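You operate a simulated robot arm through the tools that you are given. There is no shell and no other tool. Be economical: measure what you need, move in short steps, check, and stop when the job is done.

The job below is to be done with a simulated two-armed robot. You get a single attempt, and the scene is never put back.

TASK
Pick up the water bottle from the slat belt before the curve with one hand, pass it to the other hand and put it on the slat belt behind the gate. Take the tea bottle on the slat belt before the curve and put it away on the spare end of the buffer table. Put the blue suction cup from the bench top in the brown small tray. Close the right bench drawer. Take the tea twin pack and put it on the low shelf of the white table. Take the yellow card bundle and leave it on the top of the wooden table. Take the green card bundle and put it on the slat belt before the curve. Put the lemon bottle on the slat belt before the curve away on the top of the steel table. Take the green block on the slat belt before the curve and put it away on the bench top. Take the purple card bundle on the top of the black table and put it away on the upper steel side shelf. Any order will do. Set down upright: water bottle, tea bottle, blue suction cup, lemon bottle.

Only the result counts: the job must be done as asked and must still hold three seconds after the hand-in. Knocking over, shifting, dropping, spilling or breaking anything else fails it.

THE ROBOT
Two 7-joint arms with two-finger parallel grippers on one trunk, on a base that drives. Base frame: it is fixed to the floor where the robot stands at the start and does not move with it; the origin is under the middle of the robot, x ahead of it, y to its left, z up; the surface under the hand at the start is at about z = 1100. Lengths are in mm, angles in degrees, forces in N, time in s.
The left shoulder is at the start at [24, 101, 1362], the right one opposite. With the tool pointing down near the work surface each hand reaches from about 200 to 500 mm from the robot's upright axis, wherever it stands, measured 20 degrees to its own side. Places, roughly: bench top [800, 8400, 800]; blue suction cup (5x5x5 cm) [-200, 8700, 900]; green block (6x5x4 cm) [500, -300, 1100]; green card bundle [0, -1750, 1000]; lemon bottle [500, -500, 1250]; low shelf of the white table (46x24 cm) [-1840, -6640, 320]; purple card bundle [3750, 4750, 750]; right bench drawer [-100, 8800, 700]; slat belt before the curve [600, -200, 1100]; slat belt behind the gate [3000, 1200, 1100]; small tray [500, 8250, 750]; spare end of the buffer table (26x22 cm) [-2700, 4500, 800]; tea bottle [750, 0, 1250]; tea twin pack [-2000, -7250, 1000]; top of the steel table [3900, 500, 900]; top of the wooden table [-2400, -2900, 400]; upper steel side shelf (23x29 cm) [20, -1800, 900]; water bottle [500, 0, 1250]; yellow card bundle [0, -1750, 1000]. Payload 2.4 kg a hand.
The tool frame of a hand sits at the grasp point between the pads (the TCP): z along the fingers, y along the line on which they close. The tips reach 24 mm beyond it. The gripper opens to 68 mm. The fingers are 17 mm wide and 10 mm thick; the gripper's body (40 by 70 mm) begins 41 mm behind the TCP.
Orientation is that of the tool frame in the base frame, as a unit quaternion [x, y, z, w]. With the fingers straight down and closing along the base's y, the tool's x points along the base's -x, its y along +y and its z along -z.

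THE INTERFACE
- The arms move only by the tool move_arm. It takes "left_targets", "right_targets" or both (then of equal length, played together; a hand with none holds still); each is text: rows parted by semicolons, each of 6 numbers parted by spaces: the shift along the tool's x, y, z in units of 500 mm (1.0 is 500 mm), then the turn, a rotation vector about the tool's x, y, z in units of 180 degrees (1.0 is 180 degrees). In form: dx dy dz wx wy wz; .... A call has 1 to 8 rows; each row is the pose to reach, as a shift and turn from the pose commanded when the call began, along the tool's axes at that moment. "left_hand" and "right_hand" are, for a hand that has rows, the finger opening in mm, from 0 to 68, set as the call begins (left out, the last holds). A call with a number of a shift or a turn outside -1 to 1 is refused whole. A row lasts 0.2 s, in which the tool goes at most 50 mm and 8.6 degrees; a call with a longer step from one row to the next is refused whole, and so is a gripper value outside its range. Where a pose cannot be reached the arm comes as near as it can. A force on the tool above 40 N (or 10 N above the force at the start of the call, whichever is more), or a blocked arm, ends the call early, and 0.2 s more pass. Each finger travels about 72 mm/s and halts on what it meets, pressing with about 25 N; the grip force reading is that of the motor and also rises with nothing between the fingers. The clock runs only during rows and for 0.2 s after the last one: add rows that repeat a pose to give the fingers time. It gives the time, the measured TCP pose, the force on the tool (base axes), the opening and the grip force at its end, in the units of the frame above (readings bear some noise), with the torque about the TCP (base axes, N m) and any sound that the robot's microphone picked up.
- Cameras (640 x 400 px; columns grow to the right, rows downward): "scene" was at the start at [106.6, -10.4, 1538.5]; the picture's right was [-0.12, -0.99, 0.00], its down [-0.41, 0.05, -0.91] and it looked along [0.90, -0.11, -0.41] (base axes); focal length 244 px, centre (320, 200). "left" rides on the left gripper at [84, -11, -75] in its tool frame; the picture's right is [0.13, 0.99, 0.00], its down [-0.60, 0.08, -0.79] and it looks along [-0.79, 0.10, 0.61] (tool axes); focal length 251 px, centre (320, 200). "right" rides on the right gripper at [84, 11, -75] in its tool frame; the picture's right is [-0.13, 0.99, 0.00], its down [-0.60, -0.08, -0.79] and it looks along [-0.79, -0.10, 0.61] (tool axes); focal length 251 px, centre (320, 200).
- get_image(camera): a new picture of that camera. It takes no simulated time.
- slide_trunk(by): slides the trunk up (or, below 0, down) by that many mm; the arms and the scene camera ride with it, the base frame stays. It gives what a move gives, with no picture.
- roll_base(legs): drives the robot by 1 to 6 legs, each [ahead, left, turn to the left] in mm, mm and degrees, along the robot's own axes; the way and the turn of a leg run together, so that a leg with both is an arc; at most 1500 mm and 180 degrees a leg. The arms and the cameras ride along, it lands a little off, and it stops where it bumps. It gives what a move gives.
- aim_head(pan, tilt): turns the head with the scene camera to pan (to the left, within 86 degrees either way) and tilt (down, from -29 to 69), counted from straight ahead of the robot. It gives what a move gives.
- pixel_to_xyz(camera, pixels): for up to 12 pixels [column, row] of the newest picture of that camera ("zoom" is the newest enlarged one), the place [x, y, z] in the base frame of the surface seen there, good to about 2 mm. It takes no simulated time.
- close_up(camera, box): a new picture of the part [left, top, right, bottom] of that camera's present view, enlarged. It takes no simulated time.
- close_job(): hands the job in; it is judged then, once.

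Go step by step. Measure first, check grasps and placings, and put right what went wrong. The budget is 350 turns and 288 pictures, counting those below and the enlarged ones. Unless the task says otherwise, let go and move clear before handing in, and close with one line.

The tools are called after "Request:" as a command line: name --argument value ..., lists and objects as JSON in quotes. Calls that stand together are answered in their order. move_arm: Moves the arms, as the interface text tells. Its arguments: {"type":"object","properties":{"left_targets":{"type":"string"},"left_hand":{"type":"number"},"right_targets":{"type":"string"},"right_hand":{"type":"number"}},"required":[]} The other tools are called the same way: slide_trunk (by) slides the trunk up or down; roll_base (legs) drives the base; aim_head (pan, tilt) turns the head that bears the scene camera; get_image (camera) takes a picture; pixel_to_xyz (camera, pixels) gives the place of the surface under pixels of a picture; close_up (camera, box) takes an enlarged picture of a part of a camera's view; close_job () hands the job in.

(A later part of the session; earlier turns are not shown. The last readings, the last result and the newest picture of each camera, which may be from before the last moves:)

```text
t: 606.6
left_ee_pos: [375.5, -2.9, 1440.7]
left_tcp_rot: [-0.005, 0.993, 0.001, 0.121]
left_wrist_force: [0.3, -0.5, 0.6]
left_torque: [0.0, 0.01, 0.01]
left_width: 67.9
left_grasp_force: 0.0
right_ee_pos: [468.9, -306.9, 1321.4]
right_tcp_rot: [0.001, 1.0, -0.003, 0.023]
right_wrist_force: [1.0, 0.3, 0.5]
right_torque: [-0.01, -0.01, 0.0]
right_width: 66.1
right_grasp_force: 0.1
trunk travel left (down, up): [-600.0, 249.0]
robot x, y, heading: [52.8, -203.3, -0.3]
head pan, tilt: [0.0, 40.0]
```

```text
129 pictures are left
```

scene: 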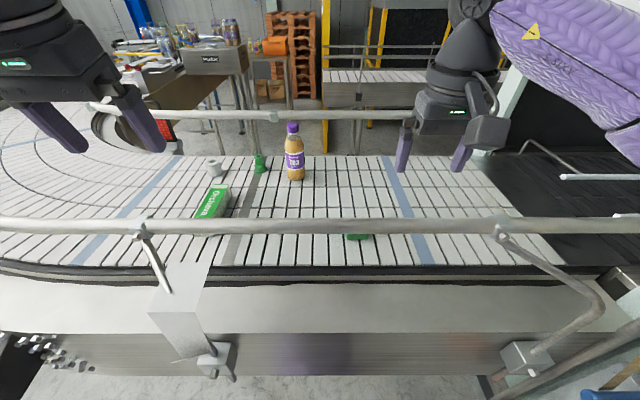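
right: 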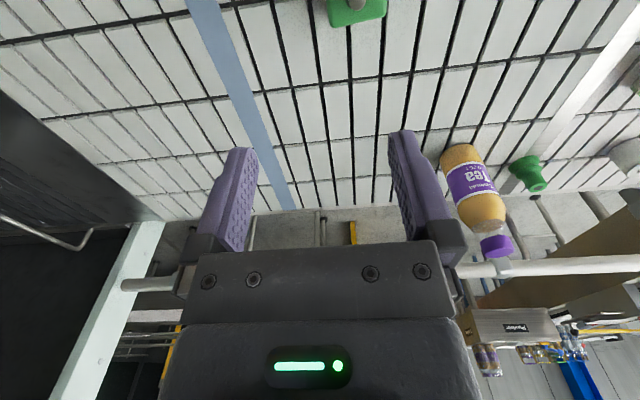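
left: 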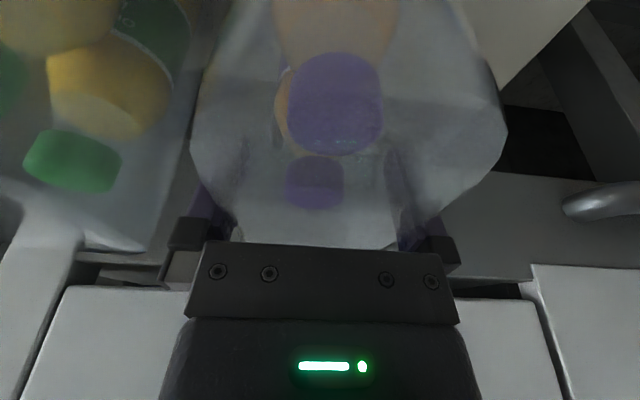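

No bump at x=55. I measure the block in the right view.

Request:
pixel_to_xyz --camera "right" --pixels '[[335, 20], [380, 14], [357, 18], [357, 5], [345, 24], [370, 20], [385, 3], [332, 8]]'

```text
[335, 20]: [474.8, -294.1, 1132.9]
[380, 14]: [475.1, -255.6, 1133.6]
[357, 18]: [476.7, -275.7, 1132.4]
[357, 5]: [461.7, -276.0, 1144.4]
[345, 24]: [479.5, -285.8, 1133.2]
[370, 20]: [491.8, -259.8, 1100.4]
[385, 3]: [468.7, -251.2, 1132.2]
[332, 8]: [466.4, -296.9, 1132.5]
```

The block: y −297…−250, x ≈432–480, top 1133 with a small knob. To keep the hand camera clear of the rail I tilt the hand 10° backward and lower to z=1200.

Request:
move_arm --right_targets "0 .03 .01 0 .035 0; 0 .067 .02 0 .0706 0; .004 .067 .1 0 .0706 0; .008 .067 .18 0 .0706 0; .011 .067 .242 0 .0706 0; .011 .067 .242 0 .0706 0"

Request:
get_image --camera "right"

Request:
get_image --camera "scene"

```text
t: 608.0
left_ee_pos: [373.9, -3.5, 1440.2]
left_tcp_rot: [-0.004, 0.993, 0.0, 0.121]
left_wrist_force: [0.4, 0.1, 0.1]
left_torque: [-0.01, -0.03, -0.01]
left_width: 67.9
left_grasp_force: 0.0
right_ee_pos: [467.8, -273.2, 1200.9]
right_tcp_rot: [0.001, 0.996, -0.003, -0.087]
right_wrist_force: [-1.2, -0.1, 0.8]
right_torque: [0.01, 0.02, 0.01]
right_width: 65.9
right_grasp_force: 0.0
trunk travel left (down, up): [-600.0, 249.0]
robot x, y, heading: [54.9, -202.0, -0.4]
head pan, tilt: [0.0, 40.0]
```

```text
128 pictures are left
```

right: 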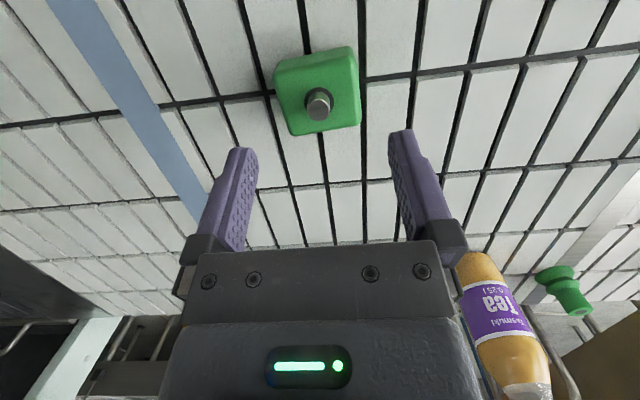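

```text
127 pictures are left
```

scene: 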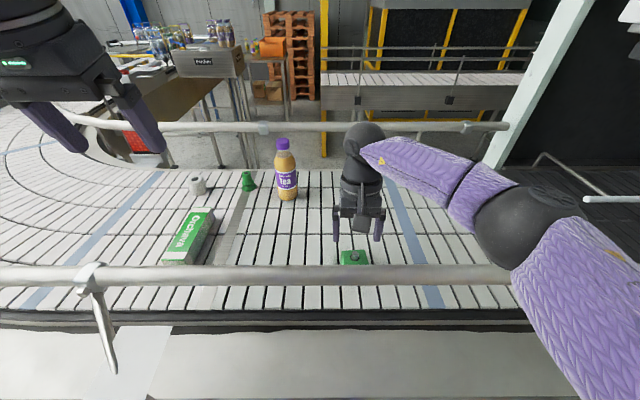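

I measure the block's corners in this close view.

Request:
pixel_to_xyz --camera "right" --pixels '[[278, 72], [350, 58], [290, 130], [355, 118], [318, 85], [320, 125], [281, 100], [352, 90]]'

```text
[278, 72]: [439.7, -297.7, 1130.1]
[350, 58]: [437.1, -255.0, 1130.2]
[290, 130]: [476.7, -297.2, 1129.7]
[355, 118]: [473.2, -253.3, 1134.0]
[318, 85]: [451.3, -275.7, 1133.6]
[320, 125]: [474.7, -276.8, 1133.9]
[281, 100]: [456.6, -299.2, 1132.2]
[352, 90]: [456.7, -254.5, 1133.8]
```

Lower onto the block (centre ≈(458,−276)) and close.

Request:
move_arm --right_targets "-.003 -.0066 .05 0 0 0; -.006 -.0066 .1 0 0 0; -.0096 -.0066 .146 0 0 0; -.0096 -.0066 .146 0 0 0"

Request:
move_arm --right_targets "0 0 0 0 0 0; 0 0 0 0 0 0; 0 0 0 0 0 0; 0 0 0 0 0 0" --right_hand 0

Request:
move_arm --right_targets ".008 0 -.045 0 0 0; .024 0 -.135 0 0 0; .04 0 -.225 0 0 0; .056 0 -.315 0 0 0; .07 0 -.4 0 0 0; .07 0 -.4 0 0 0"

Request:
get_image --camera "scene"

```text
t: 609.0
left_ee_pos: [374.1, -1.4, 1440.0]
left_tcp_rot: [-0.004, 0.993, 0.001, 0.12]
left_wrist_force: [0.4, -0.2, -0.1]
left_torque: [-0.01, 0.0, 0.02]
left_width: 68.2
left_grasp_force: 0.1
right_ee_pos: [460.1, -278.4, 1129.9]
right_tcp_rot: [0.002, 0.996, -0.003, -0.088]
right_wrist_force: [-0.6, -0.1, -0.4]
right_torque: [0.0, 0.02, -0.02]
right_width: 66.3
right_grasp_force: 0.1
trunk travel left (down, up): [-600.0, 249.0]
robot x, y, heading: [54.3, -204.7, -0.1]
head pan, tilt: [0.0, 40.0]
```

```text
t: 610.0
left_ee_pos: [375.7, -1.1, 1440.9]
left_tcp_rot: [-0.005, 0.993, 0.002, 0.12]
left_wrist_force: [0.8, 0.4, -0.4]
left_torque: [0.01, -0.02, 0.0]
left_width: 67.9
left_grasp_force: 0.1
right_ee_pos: [459.0, -278.8, 1130.5]
right_tcp_rot: [0.003, 0.996, -0.002, -0.088]
right_wrist_force: [-0.6, 0.2, 0.1]
right_torque: [-0.01, 0.02, 0.02]
right_width: 52.4
right_grasp_force: 24.8
trunk travel left (down, up): [-600.0, 249.0]
robot x, y, heading: [57.1, -201.3, -0.4]
head pan, tilt: [0.0, 40.0]
```

```text
t: 611.4
left_ee_pos: [374.9, -2.3, 1440.6]
left_tcp_rot: [-0.004, 0.993, 0.001, 0.12]
left_wrist_force: [-0.1, -0.5, 1.1]
left_torque: [-0.01, 0.0, 0.01]
left_width: 67.9
left_grasp_force: 0.0
right_ee_pos: [462.2, -276.5, 1331.1]
right_tcp_rot: [0.003, 0.996, -0.003, -0.088]
right_wrist_force: [0.1, 0.2, -0.8]
right_torque: [0.02, 0.04, -0.04]
right_width: 52.2
right_grasp_force: 25.5
trunk travel left (down, up): [-600.0, 249.0]
robot x, y, heading: [55.5, -200.8, -0.2]
head pan, tilt: [0.0, 40.0]
```

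```text
126 pictures are left
```

scene: 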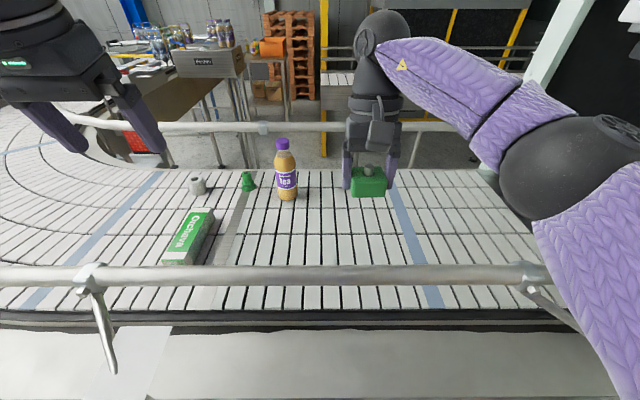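

The block is held. I roll 25 mm closer and swing the left hand toward the tea, pitching it to 55°.

Request:
roll_base --legs '[[25, 0, 0]]'

Request:
move_arm --left_targets "-.032 -.0275 .036 0 -.0286 0; -.0645 -.055 .0725 0 -.0572 0; -.097 -.0825 .109 0 -.0859 0; -.129 -.11 .145 0 -.1145 0; -.161 -.1375 .181 0 -.143 0; -.1935 -.165 .2175 0 -.172 0; -.226 -.1925 .254 0 -.2 0; -.258 -.22 .29 0 -.229 0" --left_hand 68

Request:
get_image --camera "left"

Request:
get_image --camera "scene"

```text
t: 612.2
left_ee_pos: [400.9, -1.7, 1441.1]
left_tcp_rot: [-0.005, 0.993, 0.002, 0.12]
left_wrist_force: [0.9, -0.5, -0.6]
left_torque: [0.0, -0.01, -0.01]
left_width: 67.8
left_grasp_force: 0.0
right_ee_pos: [488.8, -277.8, 1330.4]
right_tcp_rot: [0.002, 0.996, -0.002, -0.088]
right_wrist_force: [0.2, 0.3, -1.5]
right_torque: [-0.02, 0.0, -0.01]
right_width: 51.9
right_grasp_force: 25.1
trunk travel left (down, up): [-600.0, 249.0]
robot x, y, heading: [84.1, -204.5, -0.3]
head pan, tilt: [0.0, 40.0]
```

```text
t: 614.0
left_ee_pos: [560.9, -109.4, 1330.0]
left_tcp_rot: [-0.003, 0.887, 0.003, 0.463]
left_wrist_force: [0.0, -0.7, 0.8]
left_torque: [-0.03, 0.01, 0.0]
left_width: 68.0
left_grasp_force: 0.0
right_ee_pos: [488.0, -277.3, 1330.6]
right_tcp_rot: [0.001, 0.996, -0.001, -0.088]
right_wrist_force: [-0.6, 0.6, -0.9]
right_torque: [-0.01, 0.01, 0.01]
right_width: 52.1
right_grasp_force: 25.6
trunk travel left (down, up): [-600.0, 249.0]
robot x, y, heading: [84.9, -199.5, -0.2]
head pan, tilt: [0.0, 40.0]
```

```text
125 pictures are left
```

left: 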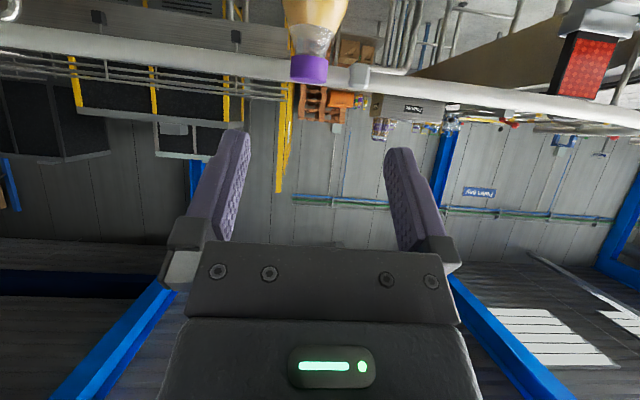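

```text
124 pictures are left
```

scene: 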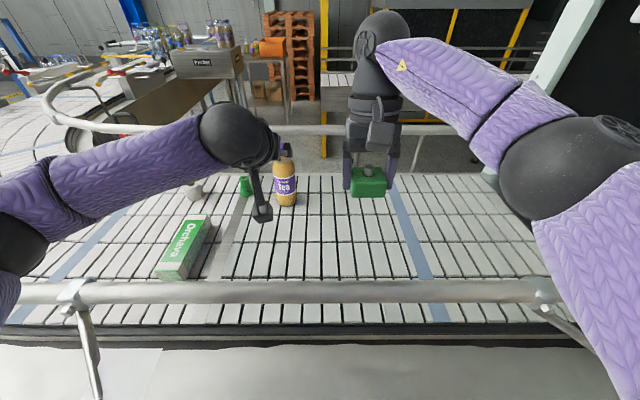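

Good posture. I measure the tea bottle from both cameras.

Request:
pixel_to_xyz --camera "left" --pixels '[[308, 68], [296, 66], [322, 66], [312, 20], [290, 15], [345, 10]]'

Request:
pixel_to_xyz --camera "scene" --pixels '[[284, 185], [285, 200], [277, 188], [293, 188]]'

```text
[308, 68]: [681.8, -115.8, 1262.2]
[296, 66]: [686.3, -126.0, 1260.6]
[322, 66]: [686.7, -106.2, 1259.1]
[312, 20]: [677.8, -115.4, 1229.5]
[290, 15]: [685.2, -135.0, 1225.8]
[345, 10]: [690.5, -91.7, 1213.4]
```

```text
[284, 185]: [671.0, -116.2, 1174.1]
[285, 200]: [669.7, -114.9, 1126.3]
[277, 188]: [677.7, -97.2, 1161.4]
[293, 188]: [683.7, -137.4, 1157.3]
```

Tea axis ≈(697,−115.5). I approach along the hand axis to a body grip at z≈1195.

Request:
move_arm --left_targets ".014 -.012 .074 0 0 0; .0286 -.012 .148 0 0 0; .043 -.012 .221 0 0 0; .057 -.012 .295 0 0 0; .0715 -.012 .369 0 0 0; .0715 -.012 .369 0 0 0"

Request:
get_image --camera "left"

```text
t: 615.4
left_ee_pos: [686.3, -116.7, 1203.7]
left_tcp_rot: [-0.003, 0.887, 0.003, 0.462]
left_wrist_force: [-0.9, 0.0, -0.3]
left_torque: [0.01, 0.03, -0.03]
left_width: 68.1
left_grasp_force: 0.0
left hand out of reach, approached as far as the arm can: row 5, 6
right_ee_pos: [486.6, -278.5, 1330.2]
right_tcp_rot: [0.002, 0.996, -0.002, -0.087]
right_wrist_force: [-0.5, 0.6, -1.4]
right_torque: [0.01, 0.02, 0.03]
right_width: 52.0
right_grasp_force: 25.2
trunk travel left (down, up): [-600.0, 249.0]
robot x, y, heading: [79.2, -203.3, -0.4]
head pan, tilt: [0.0, 40.0]
```

```text
123 pictures are left
```

left: 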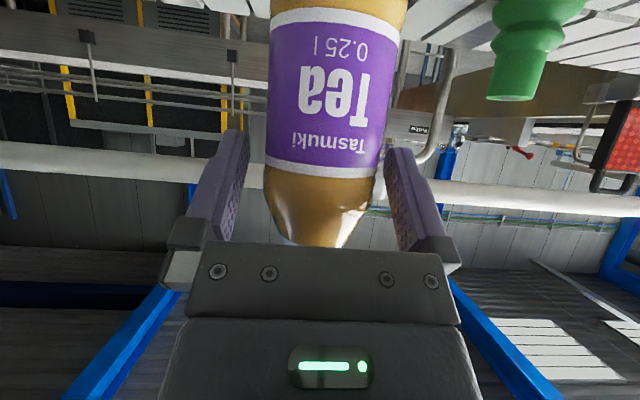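

Centred and close enough (axis 11 mm past TCP). I close the left hand.

Request:
move_arm --left_targets "0 0 0 0 0 0; 0 0 0 0 0 0; 0 0 0 0 0 0; 0 0 0 0 0 0" --left_hand 0

```text
t: 616.4
left_ee_pos: [685.6, -116.5, 1202.7]
left_tcp_rot: [-0.003, 0.887, 0.003, 0.462]
left_wrist_force: [0.3, 0.6, 0.1]
left_torque: [0.07, 0.03, 0.02]
left_width: 55.0
left_grasp_force: 24.7
right_ee_pos: [487.1, -277.1, 1331.8]
right_tcp_rot: [0.001, 0.996, -0.003, -0.087]
right_wrist_force: [0.3, -0.6, -0.7]
right_torque: [-0.01, -0.01, 0.03]
right_width: 51.9
right_grasp_force: 25.3
trunk travel left (down, up): [-600.0, 249.0]
robot x, y, heading: [81.5, -204.3, -0.6]
head pan, tilt: [0.0, 40.0]
```

Gripped at 55 mm. I lift with the trunk by 210 mm and check.

Request:
slide_trunk --by 215

Request:
get_image --camera "scene"

```text
t: 618.7
left_ee_pos: [684.5, -115.9, 1417.7]
left_tcp_rot: [-0.003, 0.887, 0.003, 0.462]
left_wrist_force: [-0.1, -0.6, -3.3]
left_torque: [-0.08, 0.04, -0.01]
left_width: 55.1
left_grasp_force: 24.9
right_ee_pos: [487.9, -277.4, 1544.9]
right_tcp_rot: [0.002, 0.996, -0.002, -0.088]
right_wrist_force: [-0.3, -0.6, -1.2]
right_torque: [0.02, 0.01, 0.01]
right_width: 51.7
right_grasp_force: 25.1
trunk travel left (down, up): [-815.0, 34.0]
robot x, y, heading: [82.9, -204.3, -0.4]
head pan, tilt: [0.0, 40.0]
```

```text
122 pictures are left
```

scene: 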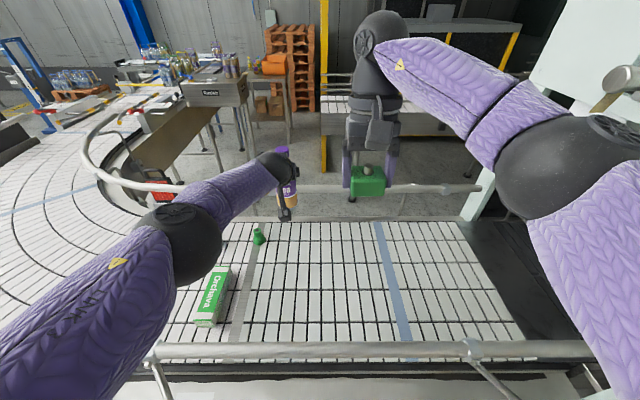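

Both are held. I back out, turn to +y and drive up to y≈2300, then look for the buffer table.

Request:
roll_base --legs '[[-950, 0, 0], [0, 0, 90], [1450, 0, 0], [1050, 0, 0]]'

Request:
aim_head --pan 35 --tilt 18

Request:
get_image --camera "scene"

```text
t: 639.2
left_ee_pos: [-895.1, 2887.0, 1417.2]
left_tcp_rot: [-0.624, 0.631, 0.326, 0.328]
left_wrist_force: [0.3, 0.4, -2.8]
left_torque: [-0.01, 0.0, -0.01]
left_width: 55.3
left_grasp_force: 24.8
right_ee_pos: [-736.4, 2686.6, 1546.1]
right_tcp_rot: [-0.695, 0.713, -0.064, -0.061]
right_wrist_force: [-0.1, -0.2, -0.2]
right_torque: [0.06, 0.0, 0.01]
right_width: 51.3
right_grasp_force: 24.7
trunk travel left (down, up): [-815.0, 34.0]
robot x, y, heading: [-812.9, 2276.4, 88.7]
head pan, tilt: [0.0, 40.0]
```

```text
t: 640.2
left_ee_pos: [-894.1, 2887.4, 1417.9]
left_tcp_rot: [-0.623, 0.631, 0.325, 0.328]
left_wrist_force: [0.6, 0.0, -1.4]
left_torque: [-0.02, 0.04, 0.01]
left_width: 55.2
left_grasp_force: 25.4
right_ee_pos: [-736.1, 2686.9, 1544.9]
right_tcp_rot: [-0.696, 0.713, -0.063, -0.061]
right_wrist_force: [0.1, -0.4, -0.5]
right_torque: [0.01, 0.01, -0.03]
right_width: 51.4
right_grasp_force: 24.9
trunk travel left (down, up): [-815.0, 34.0]
robot x, y, heading: [-820.9, 2286.6, 88.9]
head pan, tilt: [35.0, 18.0]
```

```text
121 pictures are left
```

scene: 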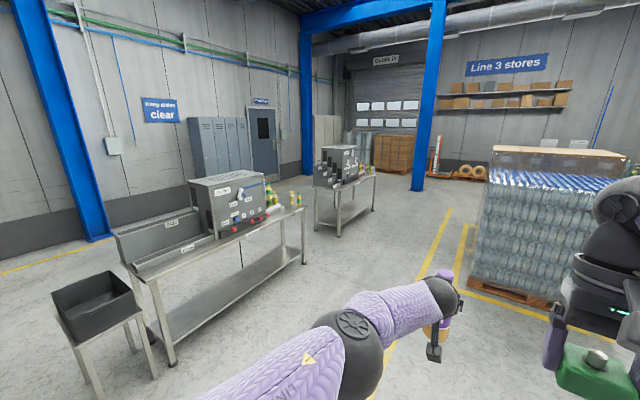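

Two steel tables: I zoom and measure to find the one at (−2700,4500).

Request:
close_up --camera "scene" --box '[100, 130, 400, 320]'

Request:
pixel_to_xyz --camera "scene" --pixels '[[300, 210], [285, 215], [260, 235], [268, 200], [150, 275], [370, 177], [345, 185], [350, 165], [245, 205], [225, 190]]'

```text
2.11 times, centred on (250, 225) of scene
```

zoom: 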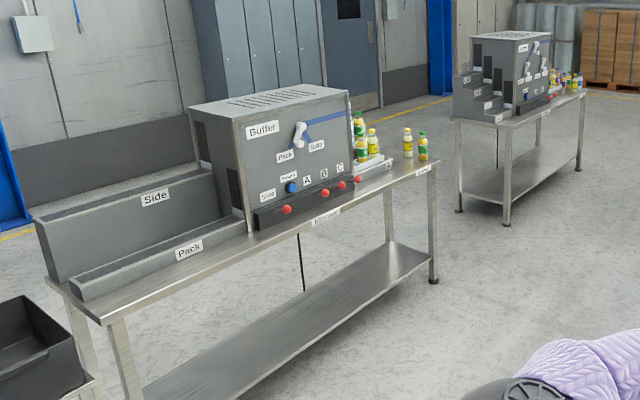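

```text
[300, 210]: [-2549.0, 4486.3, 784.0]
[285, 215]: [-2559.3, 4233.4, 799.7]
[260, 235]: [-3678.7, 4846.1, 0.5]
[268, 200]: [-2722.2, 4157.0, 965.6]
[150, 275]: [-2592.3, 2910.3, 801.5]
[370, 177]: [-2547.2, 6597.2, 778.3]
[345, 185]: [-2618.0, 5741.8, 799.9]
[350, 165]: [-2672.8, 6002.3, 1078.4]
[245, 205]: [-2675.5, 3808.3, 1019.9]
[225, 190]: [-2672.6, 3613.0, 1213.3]
```

The near one is the "Buffer" table; its far end (y≈4490) must be the spare end. I drive closer and face it.

Request:
roll_base --legs '[[1250, 600, 0], [0, 0, 91], [0, -850, 0], [120, 0, 0]]'

Request:
aim_head --pan 0 --tilt 30

Request:
get_image --camera "scene"

```text
t: 655.8
left_ee_pos: [-2064.8, 4318.8, 1418.2]
left_tcp_rot: [0.887, -0.017, -0.461, -0.007]
left_wrist_force: [-1.5, -0.1, -3.1]
left_torque: [0.02, -0.01, -0.03]
left_width: 55.2
left_grasp_force: 25.6
right_ee_pos: [-1861.6, 4471.2, 1545.7]
right_tcp_rot: [0.996, -0.025, 0.088, -0.001]
right_wrist_force: [-0.9, 0.2, -0.5]
right_torque: [0.04, 0.0, 0.04]
right_width: 51.7
right_grasp_force: 24.6
trunk travel left (down, up): [-815.0, 34.0]
robot x, y, heading: [-1457.3, 4373.2, 177.1]
head pan, tilt: [35.0, 18.0]
```

```text
t: 656.8
left_ee_pos: [-2066.2, 4319.1, 1417.4]
left_tcp_rot: [0.887, -0.018, -0.461, -0.009]
left_wrist_force: [0.1, 0.2, -1.8]
left_torque: [0.01, 0.0, -0.04]
left_width: 55.1
left_grasp_force: 24.9
right_ee_pos: [-1860.7, 4470.4, 1545.5]
right_tcp_rot: [0.996, -0.024, 0.089, 0.0]
right_wrist_force: [-0.1, -0.4, -0.4]
right_torque: [-0.01, 0.0, 0.01]
right_width: 51.6
right_grasp_force: 25.1
trunk travel left (down, up): [-815.0, 34.0]
robot x, y, heading: [-1457.2, 4382.0, 177.1]
head pan, tilt: [0.0, 30.0]
```

```text
119 pictures are left
```

scene: 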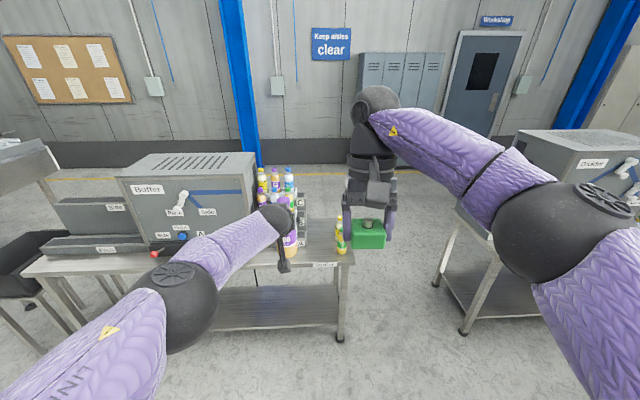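

I zoom into the end of the buffer table.

Request:
close_up --camera "scene" --box '[240, 160, 370, 280]'

Request:
pixel_to_xyz --camera "zoom" --pixels '[[500, 290], [490, 250], [470, 210], [420, 330], [520, 350], [400, 250], [430, 230], [310, 150], [505, 320], [560, 330]]'

```text
3.33 times, centred on (305, 220) of scene
```

zoom: 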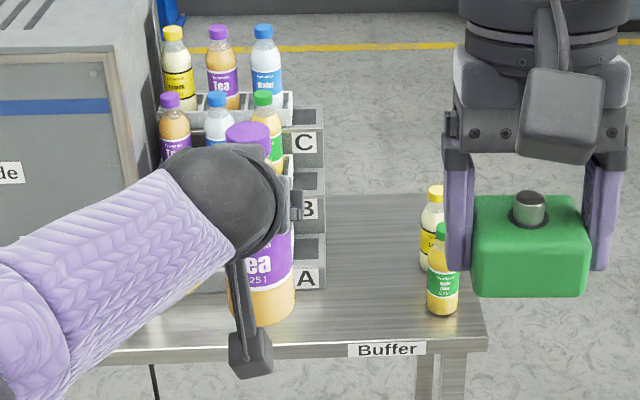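

```text
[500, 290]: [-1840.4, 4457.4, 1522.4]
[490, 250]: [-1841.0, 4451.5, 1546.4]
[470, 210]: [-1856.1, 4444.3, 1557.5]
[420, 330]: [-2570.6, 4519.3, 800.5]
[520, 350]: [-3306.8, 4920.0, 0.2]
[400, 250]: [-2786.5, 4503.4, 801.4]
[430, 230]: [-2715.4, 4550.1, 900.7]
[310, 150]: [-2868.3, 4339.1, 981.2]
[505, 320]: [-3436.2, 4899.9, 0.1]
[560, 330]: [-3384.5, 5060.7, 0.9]
```

I measure the rack edge, the two bottles and the free area.

Request:
pixel_to_xyz --camera "zoom" --pixels '[[326, 288], [312, 262], [425, 265], [441, 310], [482, 335], [370, 300], [360, 325], [340, 310], [390, 280], [370, 220], [460, 250], [330, 335]]'

```text
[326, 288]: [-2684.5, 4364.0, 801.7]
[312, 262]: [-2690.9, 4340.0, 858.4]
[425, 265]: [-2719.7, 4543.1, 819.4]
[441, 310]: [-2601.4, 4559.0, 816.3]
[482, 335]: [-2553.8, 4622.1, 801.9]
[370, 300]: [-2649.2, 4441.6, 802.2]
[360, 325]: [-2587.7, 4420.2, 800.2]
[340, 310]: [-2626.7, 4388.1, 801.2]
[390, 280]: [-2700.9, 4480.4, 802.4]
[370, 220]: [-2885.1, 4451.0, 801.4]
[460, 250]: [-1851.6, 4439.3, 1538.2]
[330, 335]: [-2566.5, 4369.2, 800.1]
```

Free spot: (−2660,4440) between rack A (y≤4364) and the two bottles (y≥4530). I align, drive in above the table, and lower the trunk.

Request:
roll_base --legs '[[0, 0, 2.9], [587, -152, 0]]'

Request:
slide_trunk --by -300

Request:
aim_head --pan 5 --tilt 35

Request:
get_image --camera "scene"

```text
t: 660.6
left_ee_pos: [-2643.6, 4442.3, 1418.0]
left_tcp_rot: [0.887, 0.002, -0.462, 0.003]
left_wrist_force: [-0.2, 0.1, -2.5]
left_torque: [0.02, -0.04, 0.02]
left_width: 55.3
left_grasp_force: 25.0
right_ee_pos: [-2446.9, 4604.3, 1545.4]
right_tcp_rot: [0.996, -0.002, 0.088, -0.002]
right_wrist_force: [0.1, 0.3, -0.4]
right_torque: [-0.01, -0.02, -0.02]
right_width: 51.5
right_grasp_force: 24.7
trunk travel left (down, up): [-815.0, 34.0]
robot x, y, heading: [-2042.5, 4525.9, 179.5]
head pan, tilt: [0.0, 30.0]
```

```text
t: 663.6
left_ee_pos: [-2644.0, 4442.7, 1116.9]
left_tcp_rot: [0.888, 0.002, -0.461, 0.002]
left_wrist_force: [-1.0, -0.1, -2.8]
left_torque: [0.02, -0.04, 0.01]
left_width: 54.9
left_grasp_force: 25.1
right_ee_pos: [-2447.0, 4604.4, 1246.6]
right_tcp_rot: [0.996, -0.002, 0.089, -0.003]
right_wrist_force: [0.0, 0.7, -1.2]
right_torque: [0.03, 0.0, -0.01]
right_width: 51.5
right_grasp_force: 25.3
trunk travel left (down, up): [-515.0, 334.0]
robot x, y, heading: [-2041.2, 4531.1, 179.6]
head pan, tilt: [0.0, 30.0]
```

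```text
t: 664.3
left_ee_pos: [-2644.4, 4442.2, 1117.7]
left_tcp_rot: [0.887, 0.002, -0.462, 0.001]
left_wrist_force: [0.0, 0.7, -3.2]
left_torque: [0.05, -0.06, -0.01]
left_width: 55.2
left_grasp_force: 25.2
right_ee_pos: [-2446.9, 4603.6, 1245.0]
right_tcp_rot: [0.996, -0.002, 0.089, -0.003]
right_wrist_force: [0.7, 0.7, -0.6]
right_torque: [0.01, 0.0, 0.01]
right_width: 51.8
right_grasp_force: 25.3
trunk travel left (down, up): [-515.0, 334.0]
robot x, y, heading: [-2040.9, 4531.3, 179.4]
head pan, tilt: [5.0, 35.0]
```

```text
117 pictures are left
```

scene: 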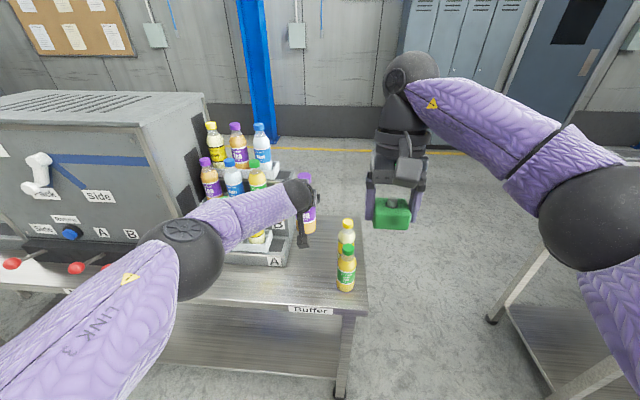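

I check the left elbow's clearance to the table edge and red knobs before lowering further.

Request:
pixel_to_xyz --camera "scene" --pixels '[[185, 240], [205, 280], [150, 290], [80, 268], [240, 215], [275, 200], [230, 290], [348, 225], [345, 290]]'

```text
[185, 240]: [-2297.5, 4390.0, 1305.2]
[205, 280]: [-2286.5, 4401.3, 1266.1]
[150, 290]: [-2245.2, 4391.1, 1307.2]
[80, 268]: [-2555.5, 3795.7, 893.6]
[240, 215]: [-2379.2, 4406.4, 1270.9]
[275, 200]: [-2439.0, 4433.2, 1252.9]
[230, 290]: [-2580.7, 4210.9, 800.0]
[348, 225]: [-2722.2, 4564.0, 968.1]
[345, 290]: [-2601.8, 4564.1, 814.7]
```

Elbow stays clear outside the table. I lower the trunk 195 mm, then creep.

Request:
slide_trunk --by -195

Request:
get_image --camera "scene"

Request:
slide_trunk --by -10

```text
t: 666.4
left_ee_pos: [-2643.7, 4442.1, 922.1]
left_tcp_rot: [0.887, 0.003, -0.461, 0.003]
left_wrist_force: [-0.1, -0.7, -2.3]
left_torque: [-0.03, -0.03, -0.01]
left_width: 55.4
left_grasp_force: 24.8
right_ee_pos: [-2447.0, 4603.6, 1050.0]
right_tcp_rot: [0.996, -0.002, 0.088, -0.003]
right_wrist_force: [-0.5, -0.3, -1.5]
right_torque: [0.01, 0.0, 0.01]
right_width: 51.8
right_grasp_force: 25.0
trunk travel left (down, up): [-320.0, 529.0]
robot x, y, heading: [-2042.2, 4527.6, 179.7]
head pan, tilt: [5.0, 35.0]
```

```text
116 pictures are left
```

scene: 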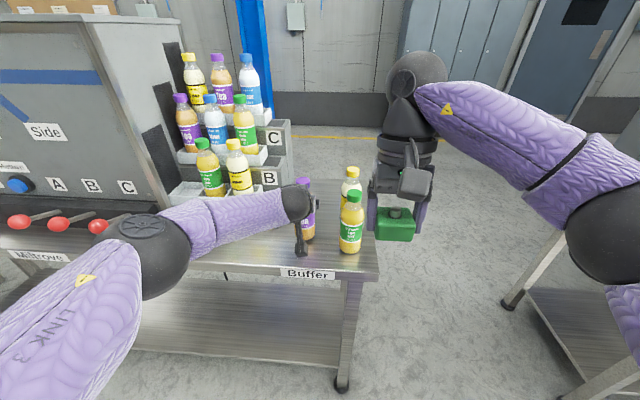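

```text
t: 667.0
left_ee_pos: [-2643.4, 4441.7, 915.0]
left_tcp_rot: [0.886, 0.002, -0.463, 0.002]
left_wrist_force: [-5.0, 0.0, 14.6]
left_torque: [0.22, 0.61, 0.05]
left_width: 55.4
left_grasp_force: 25.0
right_ee_pos: [-2445.3, 4603.5, 1041.4]
right_tcp_rot: [0.996, -0.003, 0.088, -0.002]
right_wrist_force: [0.7, -0.6, -1.5]
right_torque: [-0.01, 0.02, -0.01]
right_width: 51.4
right_grasp_force: 25.1
trunk travel left (down, up): [-310.0, 539.0]
robot x, y, heading: [-2042.9, 4528.4, 179.8]
head pan, tilt: [5.0, 35.0]
```

Contact at 915 (14.6 N). I check the bottle's uprightness before releasing.

Request:
close_up --camera "scene" --box '[270, 150, 380, 270]'

Request:
pixel_to_xyz --camera "zoom" --pixels '[[205, 115], [220, 200], [222, 250], [215, 285]]'

```text
3.33 times, centred on (325, 210) of scene
```

zoom: 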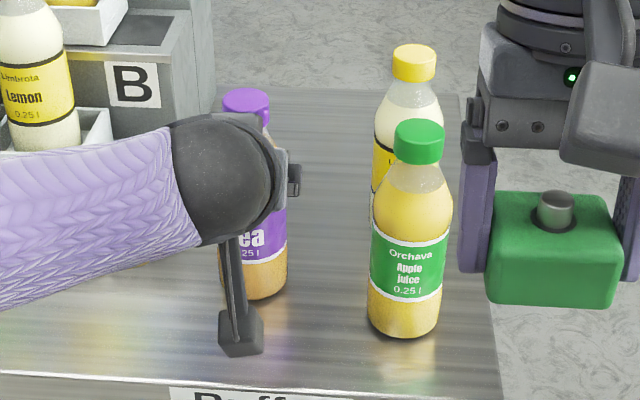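

```text
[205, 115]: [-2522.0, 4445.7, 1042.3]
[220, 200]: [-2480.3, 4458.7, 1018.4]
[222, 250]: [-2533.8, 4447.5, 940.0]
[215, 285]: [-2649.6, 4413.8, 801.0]
```

Request:
pixel_to_xyz --camera "zoom" --pixels '[[243, 95], [258, 110], [270, 292], [280, 250], [275, 280], [283, 270]]'

```text
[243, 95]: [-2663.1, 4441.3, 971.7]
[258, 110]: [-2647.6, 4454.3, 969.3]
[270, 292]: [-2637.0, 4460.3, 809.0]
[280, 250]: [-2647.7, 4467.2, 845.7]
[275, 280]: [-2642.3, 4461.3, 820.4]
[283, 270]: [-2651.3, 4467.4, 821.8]
```

It stands on the table, cap at 972 (upright). I open and withdraw along the hand axis.

Request:
move_arm --left_targets "0 0 0 0 0 0; 0 0 0 0 0 0; 0 0 0 0 0 0; 0 0 -.06 0 0 0; 0 0 -.14 0 0 0; 0 0 -.22 0 0 0; 0 0 -.28 0 0 0; 0 0 -.28 0 0 0" --left_hand 68

Request:
get_image --camera "scene"

```text
t: 668.8
left_ee_pos: [-2529.4, 4442.9, 992.3]
left_tcp_rot: [0.887, 0.003, -0.462, 0.002]
left_wrist_force: [-1.0, -0.8, 0.4]
left_torque: [0.0, -0.02, -0.01]
left_width: 68.2
left_grasp_force: 0.1
right_ee_pos: [-2446.4, 4603.7, 1040.6]
right_tcp_rot: [0.996, -0.003, 0.088, -0.003]
right_wrist_force: [0.4, -0.6, -1.5]
right_torque: [-0.01, -0.03, 0.05]
right_width: 51.7
right_grasp_force: 24.9
trunk travel left (down, up): [-310.0, 539.0]
robot x, y, heading: [-2041.5, 4529.3, 179.7]
head pan, tilt: [5.0, 35.0]
```

```text
114 pictures are left
```

scene: 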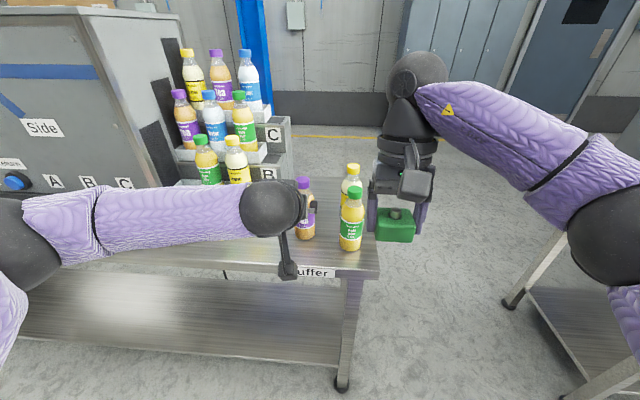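

The tea bottle stands on the spare end. I back off, turn north and drive toward the bench.

Request:
roll_base --legs '[[-550, 0, 0], [0, 0, -90], [1300, 0, 0]]'

Request:
aim_head --pan -30 --tilt 15

Request:
get_image --camera "scene"

```text
t: 681.9
left_ee_pos: [-1533.0, 6310.7, 992.5]
left_tcp_rot: [-0.619, 0.635, 0.323, 0.331]
left_wrist_force: [0.2, -0.6, -0.9]
left_torque: [0.0, 0.01, 0.01]
left_width: 68.1
left_grasp_force: 0.0
right_ee_pos: [-1374.3, 6222.4, 1040.3]
right_tcp_rot: [-0.691, 0.717, -0.063, -0.061]
right_wrist_force: [1.0, -0.2, -0.5]
right_torque: [0.01, -0.01, 0.04]
right_width: 51.5
right_grasp_force: 25.3
trunk travel left (down, up): [-310.0, 539.0]
robot x, y, heading: [-1460.4, 5819.9, 87.8]
head pan, tilt: [5.0, 35.0]
```

```text
t: 682.9
left_ee_pos: [-1533.3, 6311.4, 994.5]
left_tcp_rot: [-0.62, 0.635, 0.323, 0.33]
left_wrist_force: [-0.2, -0.3, 0.2]
left_torque: [-0.01, -0.01, 0.03]
left_width: 67.7
left_grasp_force: 0.1
right_ee_pos: [-1373.9, 6224.0, 1040.8]
right_tcp_rot: [-0.691, 0.717, -0.063, -0.061]
right_wrist_force: [-0.5, 0.3, -0.8]
right_torque: [0.01, 0.04, -0.02]
right_width: 51.8
right_grasp_force: 24.8
trunk travel left (down, up): [-310.0, 539.0]
robot x, y, heading: [-1460.6, 5823.9, 88.1]
head pan, tilt: [-30.0, 15.0]
```

```text
113 pictures are left
```

scene: 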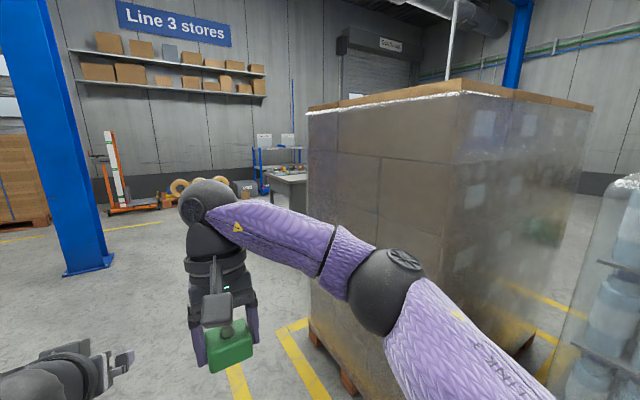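

The bench peeks out behind the tall pallet at (290,185). I measure the pallet's corner and the bench's end.

Request:
pixel_to_xyz --camera "scene" --pixels '[[315, 325], [345, 385], [312, 150], [290, 178], [275, 178], [300, 195], [285, 168], [90, 265], [240, 188], [130, 208]]'

```text
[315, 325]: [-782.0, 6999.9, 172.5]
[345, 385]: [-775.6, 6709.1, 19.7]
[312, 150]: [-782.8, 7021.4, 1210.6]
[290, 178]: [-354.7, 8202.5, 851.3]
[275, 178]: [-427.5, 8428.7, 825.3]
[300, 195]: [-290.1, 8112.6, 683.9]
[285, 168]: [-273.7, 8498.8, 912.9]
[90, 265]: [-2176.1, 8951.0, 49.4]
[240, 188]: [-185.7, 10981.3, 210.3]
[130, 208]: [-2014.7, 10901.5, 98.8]
```

The drawer side is evidently the bench's far (+y) face. I drive north along x≈−1450 to y≈9300 and turn to face along the bench.

Request:
roll_base --legs '[[1450, 0, 2], [1450, 0, 0], [650, 0, 0], [0, 0, -110]]'

Request:
aim_head --pan 0 --tilt 20

Request:
get_image --camera "scene"

```text
t: 704.8
left_ee_pos: [-971.5, 9301.4, 991.7]
left_tcp_rot: [0.143, 0.875, -0.073, 0.456]
left_wrist_force: [0.3, -0.9, -0.3]
left_torque: [0.01, 0.01, 0.0]
left_width: 68.0
left_grasp_force: 0.0
right_ee_pos: [-1101.7, 9175.8, 1041.4]
right_tcp_rot: [0.166, 0.982, 0.013, -0.087]
right_wrist_force: [-0.4, -0.6, -1.5]
right_torque: [-0.02, 0.0, -0.02]
right_width: 51.7
right_grasp_force: 25.3
trunk travel left (down, up): [-310.0, 539.0]
robot x, y, heading: [-1465.1, 9378.0, -19.4]
head pan, tilt: [-30.0, 15.0]
```

```text
t: 705.7
left_ee_pos: [-971.8, 9301.4, 992.7]
left_tcp_rot: [0.143, 0.876, -0.073, 0.456]
left_wrist_force: [0.2, 0.3, 0.5]
left_torque: [0.01, 0.0, 0.0]
left_width: 67.7
left_grasp_force: 0.0
right_ee_pos: [-1100.1, 9175.6, 1040.9]
right_tcp_rot: [0.166, 0.982, 0.013, -0.087]
right_wrist_force: [-0.2, -0.4, -1.7]
right_torque: [0.0, -0.02, 0.01]
right_width: 51.6
right_grasp_force: 24.7
trunk travel left (down, up): [-310.0, 539.0]
robot x, y, heading: [-1459.3, 9376.6, -19.1]
head pan, tilt: [0.0, 20.0]
```

```text
112 pictures are left
```

scene: 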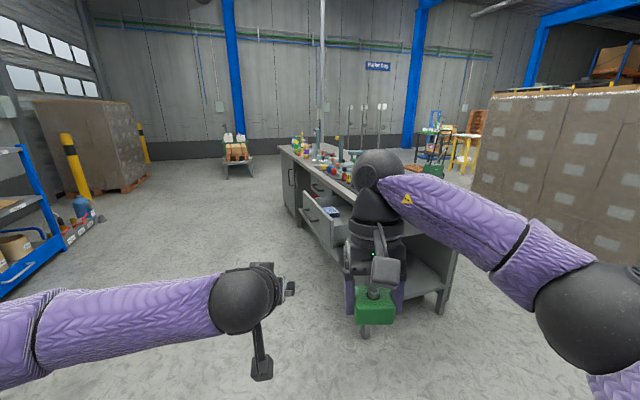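

The bench with an open drawer is ahead. I drive in front of it at (−50,9550) facing −y.

Request:
roll_base --legs '[[0, 0, 19], [1400, 180, 0], [0, 0, -90]]'

Request:
aim_head --pan 0 --tilt 32

Request:
get_image --camera "scene"

```text
t: 717.6
left_ee_pos: [-5.7, 9063.7, 992.5]
left_tcp_rot: [0.634, 0.62, -0.329, 0.324]
left_wrist_force: [-0.8, 0.3, -0.9]
left_torque: [0.02, -0.02, -0.01]
left_width: 68.0
left_grasp_force: 0.3
right_ee_pos: [-162.8, 9149.3, 1040.2]
right_tcp_rot: [0.716, 0.693, 0.061, -0.064]
right_wrist_force: [0.4, -0.1, -1.2]
right_torque: [0.01, -0.01, -0.01]
right_width: 51.4
right_grasp_force: 24.8
trunk travel left (down, up): [-310.0, 539.0]
robot x, y, heading: [-74.5, 9555.3, -92.1]
head pan, tilt: [0.0, 20.0]
```

```text
t: 718.4
left_ee_pos: [-5.8, 9063.3, 991.9]
left_tcp_rot: [0.634, 0.62, -0.33, 0.324]
left_wrist_force: [0.7, 0.6, 0.4]
left_torque: [-0.02, 0.01, -0.05]
left_width: 67.9
left_grasp_force: 0.1
right_ee_pos: [-164.1, 9150.1, 1040.5]
right_tcp_rot: [0.716, 0.692, 0.061, -0.062]
right_wrist_force: [-0.5, -0.9, -0.8]
right_torque: [-0.01, -0.01, 0.03]
right_width: 51.7
right_grasp_force: 24.6
trunk travel left (down, up): [-310.0, 539.0]
robot x, y, heading: [-75.2, 9555.9, -92.2]
head pan, tilt: [0.0, 32.0]
```

```text
111 pictures are left
```

scene: 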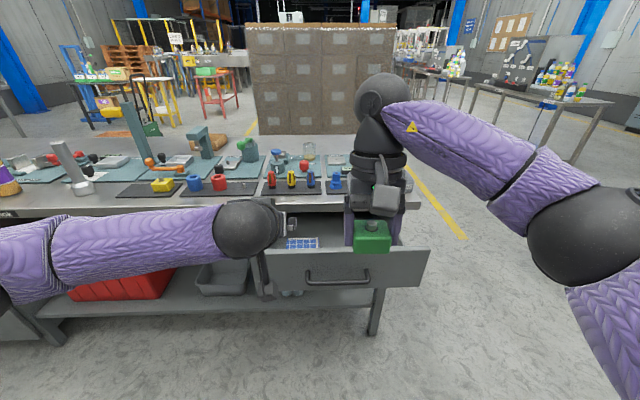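

I zoom on the bench items to find the blue suction cup and the tray.

Request:
close_up --camera "scene" --box '[230, 130, 420, 250]'

Request:
close_up --camera "scene" --box '[0, 110, 260, 230]'

```text
3.33 times, centred on (325, 190) of scene
```

zoom: 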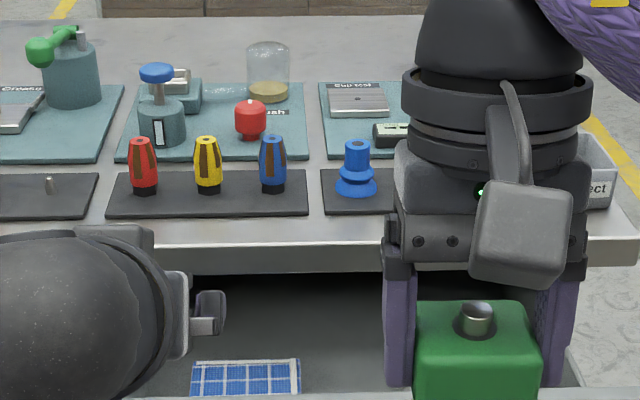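

```text
2.46 times, centred on (130, 170) of scene
```

zoom: 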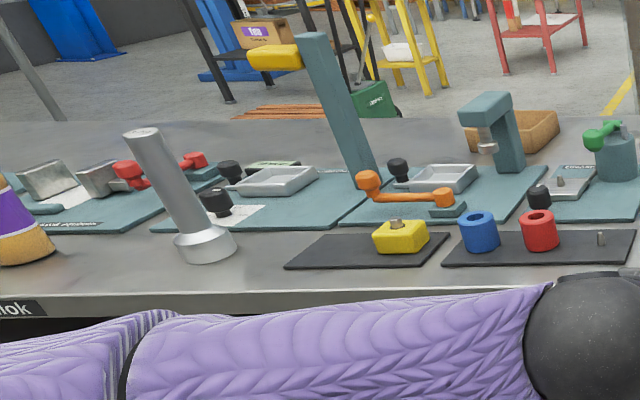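

The blue suction cup is at scene (336,180); the brown tray at about (221,163). I measure the tray side first.

Request:
pixel_to_xyz --camera "zoom" --pixels '[[510, 125], [545, 112], [556, 125], [540, 145], [535, 125], [400, 240], [405, 275], [290, 285], [350, 280], [600, 265], [250, 280], [480, 280]]'

Request:
close_up --camera "scene" --box '[230, 130, 420, 250]'

Request:
pixel_to_xyz --camera "zoom" --pixels '[[357, 145], [357, 165], [357, 190], [338, 188], [376, 188], [200, 235], [330, 240], [250, 215], [100, 200], [205, 245], [330, 205], [300, 300]]'

```text
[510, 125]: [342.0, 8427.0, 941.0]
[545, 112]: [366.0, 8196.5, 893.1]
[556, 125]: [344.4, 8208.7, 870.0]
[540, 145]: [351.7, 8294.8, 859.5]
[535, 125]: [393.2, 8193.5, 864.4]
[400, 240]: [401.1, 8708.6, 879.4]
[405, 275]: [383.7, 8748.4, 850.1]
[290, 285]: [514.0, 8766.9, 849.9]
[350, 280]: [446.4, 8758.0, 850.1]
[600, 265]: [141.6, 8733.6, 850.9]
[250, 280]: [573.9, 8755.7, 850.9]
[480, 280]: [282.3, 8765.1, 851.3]
```

```text
3.33 times, centred on (325, 190) of scene
```

zoom: 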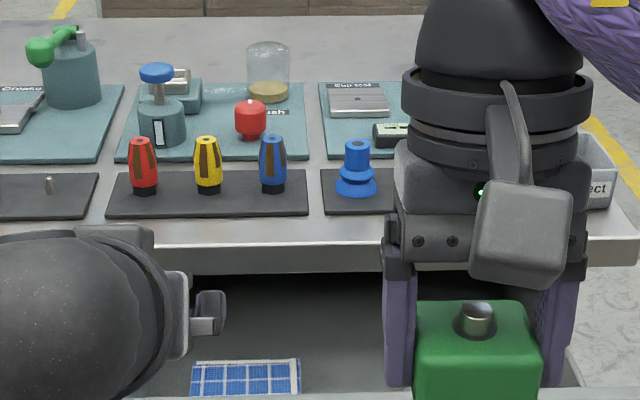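

```text
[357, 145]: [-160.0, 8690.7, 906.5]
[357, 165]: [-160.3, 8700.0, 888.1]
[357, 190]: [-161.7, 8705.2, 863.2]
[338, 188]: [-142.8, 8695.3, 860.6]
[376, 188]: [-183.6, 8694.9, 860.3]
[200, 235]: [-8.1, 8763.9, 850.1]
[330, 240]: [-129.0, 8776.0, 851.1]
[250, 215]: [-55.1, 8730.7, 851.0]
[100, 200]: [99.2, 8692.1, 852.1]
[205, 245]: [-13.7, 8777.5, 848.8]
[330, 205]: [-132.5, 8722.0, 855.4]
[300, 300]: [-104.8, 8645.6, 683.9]
```

Bench top z=850, front edge y≈8785; cup at (−160,8690). The tray lies on the far side (y≈8250), to be reached from there. First I'll shut the drawer with the empty left hand; I measure the drawer front.

Request:
pixel_to_xyz --camera "scene" --pixels '[[338, 283], [307, 278], [368, 276], [340, 262], [275, 265], [420, 262], [345, 287], [290, 285], [400, 275], [390, 252], [300, 245], [100, 295]]'

```text
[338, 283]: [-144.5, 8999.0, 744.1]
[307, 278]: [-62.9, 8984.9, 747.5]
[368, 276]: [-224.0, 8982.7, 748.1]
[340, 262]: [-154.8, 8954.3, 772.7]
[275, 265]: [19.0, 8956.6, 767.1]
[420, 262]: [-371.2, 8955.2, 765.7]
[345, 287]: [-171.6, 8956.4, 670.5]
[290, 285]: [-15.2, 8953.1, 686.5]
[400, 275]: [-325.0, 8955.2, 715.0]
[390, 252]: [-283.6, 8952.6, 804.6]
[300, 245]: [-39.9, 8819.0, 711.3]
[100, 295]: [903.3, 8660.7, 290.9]
```

Drawer front: y=8955, x from +20 to −372, z 660–805. I close the left fingers, align on its centre, and lower the trunk so the fingertips meet the panel above the handle.

Request:
move_arm --left_targets "0 0 0 0 0 0; 0 0 0 0 0 0; 0 0 0 0 0 0; 0 0 0 0 0 0" --left_hand 0

Request:
roll_base --legs '[[0, -170, 2]]'

Request:
slide_trunk --by -200

Request:
roll_base --legs '[[60, 0, 0]]'

Request:
get_image --camera "scene"

```text
t: 719.4
left_ee_pos: [-5.2, 9064.1, 992.9]
left_tcp_rot: [0.634, 0.62, -0.33, 0.323]
left_wrist_force: [-0.4, -0.4, -0.3]
left_torque: [-0.01, 0.02, -0.02]
left_width: 0.1
left_grasp_force: 23.6
right_ee_pos: [-164.1, 9150.2, 1040.3]
right_tcp_rot: [0.717, 0.692, 0.061, -0.063]
right_wrist_force: [-0.4, -0.5, -1.6]
right_torque: [0.01, 0.02, 0.01]
right_width: 51.6
right_grasp_force: 25.2
trunk travel left (down, up): [-310.0, 539.0]
robot x, y, heading: [-77.4, 9556.4, -91.9]
head pan, tilt: [0.0, 32.0]
```

```text
t: 720.8
left_ee_pos: [-159.9, 9067.9, 990.8]
left_tcp_rot: [0.624, 0.631, -0.324, 0.33]
left_wrist_force: [0.2, -0.5, -0.2]
left_torque: [0.02, 0.01, -0.02]
left_width: 0.0
left_grasp_force: 23.6
right_ee_pos: [-321.1, 9150.7, 1041.5]
right_tcp_rot: [0.704, 0.704, 0.061, -0.063]
right_wrist_force: [0.3, 0.1, -1.7]
right_torque: [0.01, 0.02, -0.01]
right_width: 51.6
right_grasp_force: 25.2
trunk travel left (down, up): [-310.0, 539.0]
robot x, y, heading: [-248.4, 9555.3, -89.9]
head pan, tilt: [0.0, 32.0]
```

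```text
t: 723.0
left_ee_pos: [-159.0, 9069.6, 794.2]
left_tcp_rot: [0.623, 0.631, -0.324, 0.33]
left_wrist_force: [1.0, -0.9, 0.4]
left_torque: [0.0, -0.02, 0.0]
left_width: 0.0
left_grasp_force: 23.7
right_ee_pos: [-320.8, 9151.0, 841.8]
right_tcp_rot: [0.704, 0.704, 0.06, -0.063]
right_wrist_force: [0.0, 0.1, -1.8]
right_torque: [0.03, 0.04, -0.03]
right_width: 51.7
right_grasp_force: 25.3
trunk travel left (down, up): [-110.0, 739.0]
robot x, y, heading: [-246.5, 9553.6, -90.1]
head pan, tilt: [0.0, 32.0]
```

```text
t: 724.0
left_ee_pos: [-159.3, 9009.9, 792.6]
left_tcp_rot: [0.624, 0.631, -0.324, 0.329]
left_wrist_force: [-0.4, 0.8, -0.6]
left_torque: [0.0, -0.03, -0.01]
left_width: 0.0
left_grasp_force: 23.2
right_ee_pos: [-321.3, 9092.3, 840.5]
right_tcp_rot: [0.704, 0.705, 0.06, -0.063]
right_wrist_force: [0.4, -0.1, -0.9]
right_torque: [-0.02, 0.01, 0.0]
right_width: 51.7
right_grasp_force: 25.0
trunk travel left (down, up): [-110.0, 739.0]
robot x, y, heading: [-248.7, 9499.8, -89.8]
head pan, tilt: [0.0, 32.0]
```

```text
107 pictures are left
```

scene: 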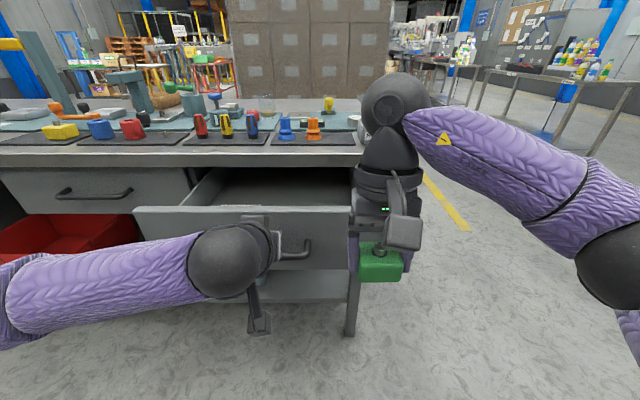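

The open drawer is the right one (the left one is shut). I push by rolling ahead in steps.

Request:
roll_base --legs '[[110, 0, 0]]'

Request:
roll_base --legs '[[70, 0, 0]]'

Request:
get_image --camera "scene"

```text
t: 725.1
left_ee_pos: [-159.4, 8903.4, 792.8]
left_tcp_rot: [0.624, 0.631, -0.324, 0.328]
left_wrist_force: [-0.7, 0.3, 0.9]
left_torque: [0.02, -0.03, -0.01]
left_width: 0.1
left_grasp_force: 23.4
right_ee_pos: [-320.2, 8984.2, 841.0]
right_tcp_rot: [0.704, 0.705, 0.06, -0.064]
right_wrist_force: [-0.6, 0.6, -0.9]
right_torque: [-0.03, 0.01, -0.03]
right_width: 51.6
right_grasp_force: 24.5
trunk travel left (down, up): [-110.0, 739.0]
robot x, y, heading: [-246.8, 9390.4, -90.1]
head pan, tilt: [0.0, 32.0]
```

```text
t: 726.1
left_ee_pos: [-159.3, 8832.4, 792.0]
left_tcp_rot: [0.622, 0.632, -0.323, 0.33]
left_wrist_force: [-0.8, -0.8, -0.3]
left_torque: [0.0, 0.01, 0.05]
left_width: 0.0
left_grasp_force: 23.8
right_ee_pos: [-319.9, 8912.7, 841.3]
right_tcp_rot: [0.704, 0.705, 0.06, -0.063]
right_wrist_force: [0.1, -0.2, -0.8]
right_torque: [0.04, -0.02, 0.01]
right_width: 51.4
right_grasp_force: 25.5
trunk travel left (down, up): [-110.0, 739.0]
robot x, y, heading: [-247.8, 9324.6, -90.0]
head pan, tilt: [0.0, 32.0]
```

```text
106 pictures are left
```

scene: 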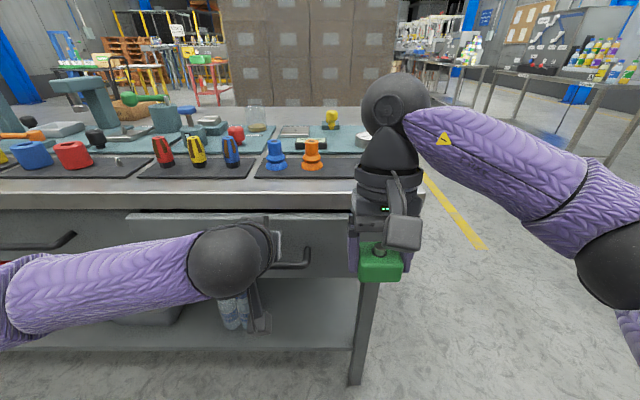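

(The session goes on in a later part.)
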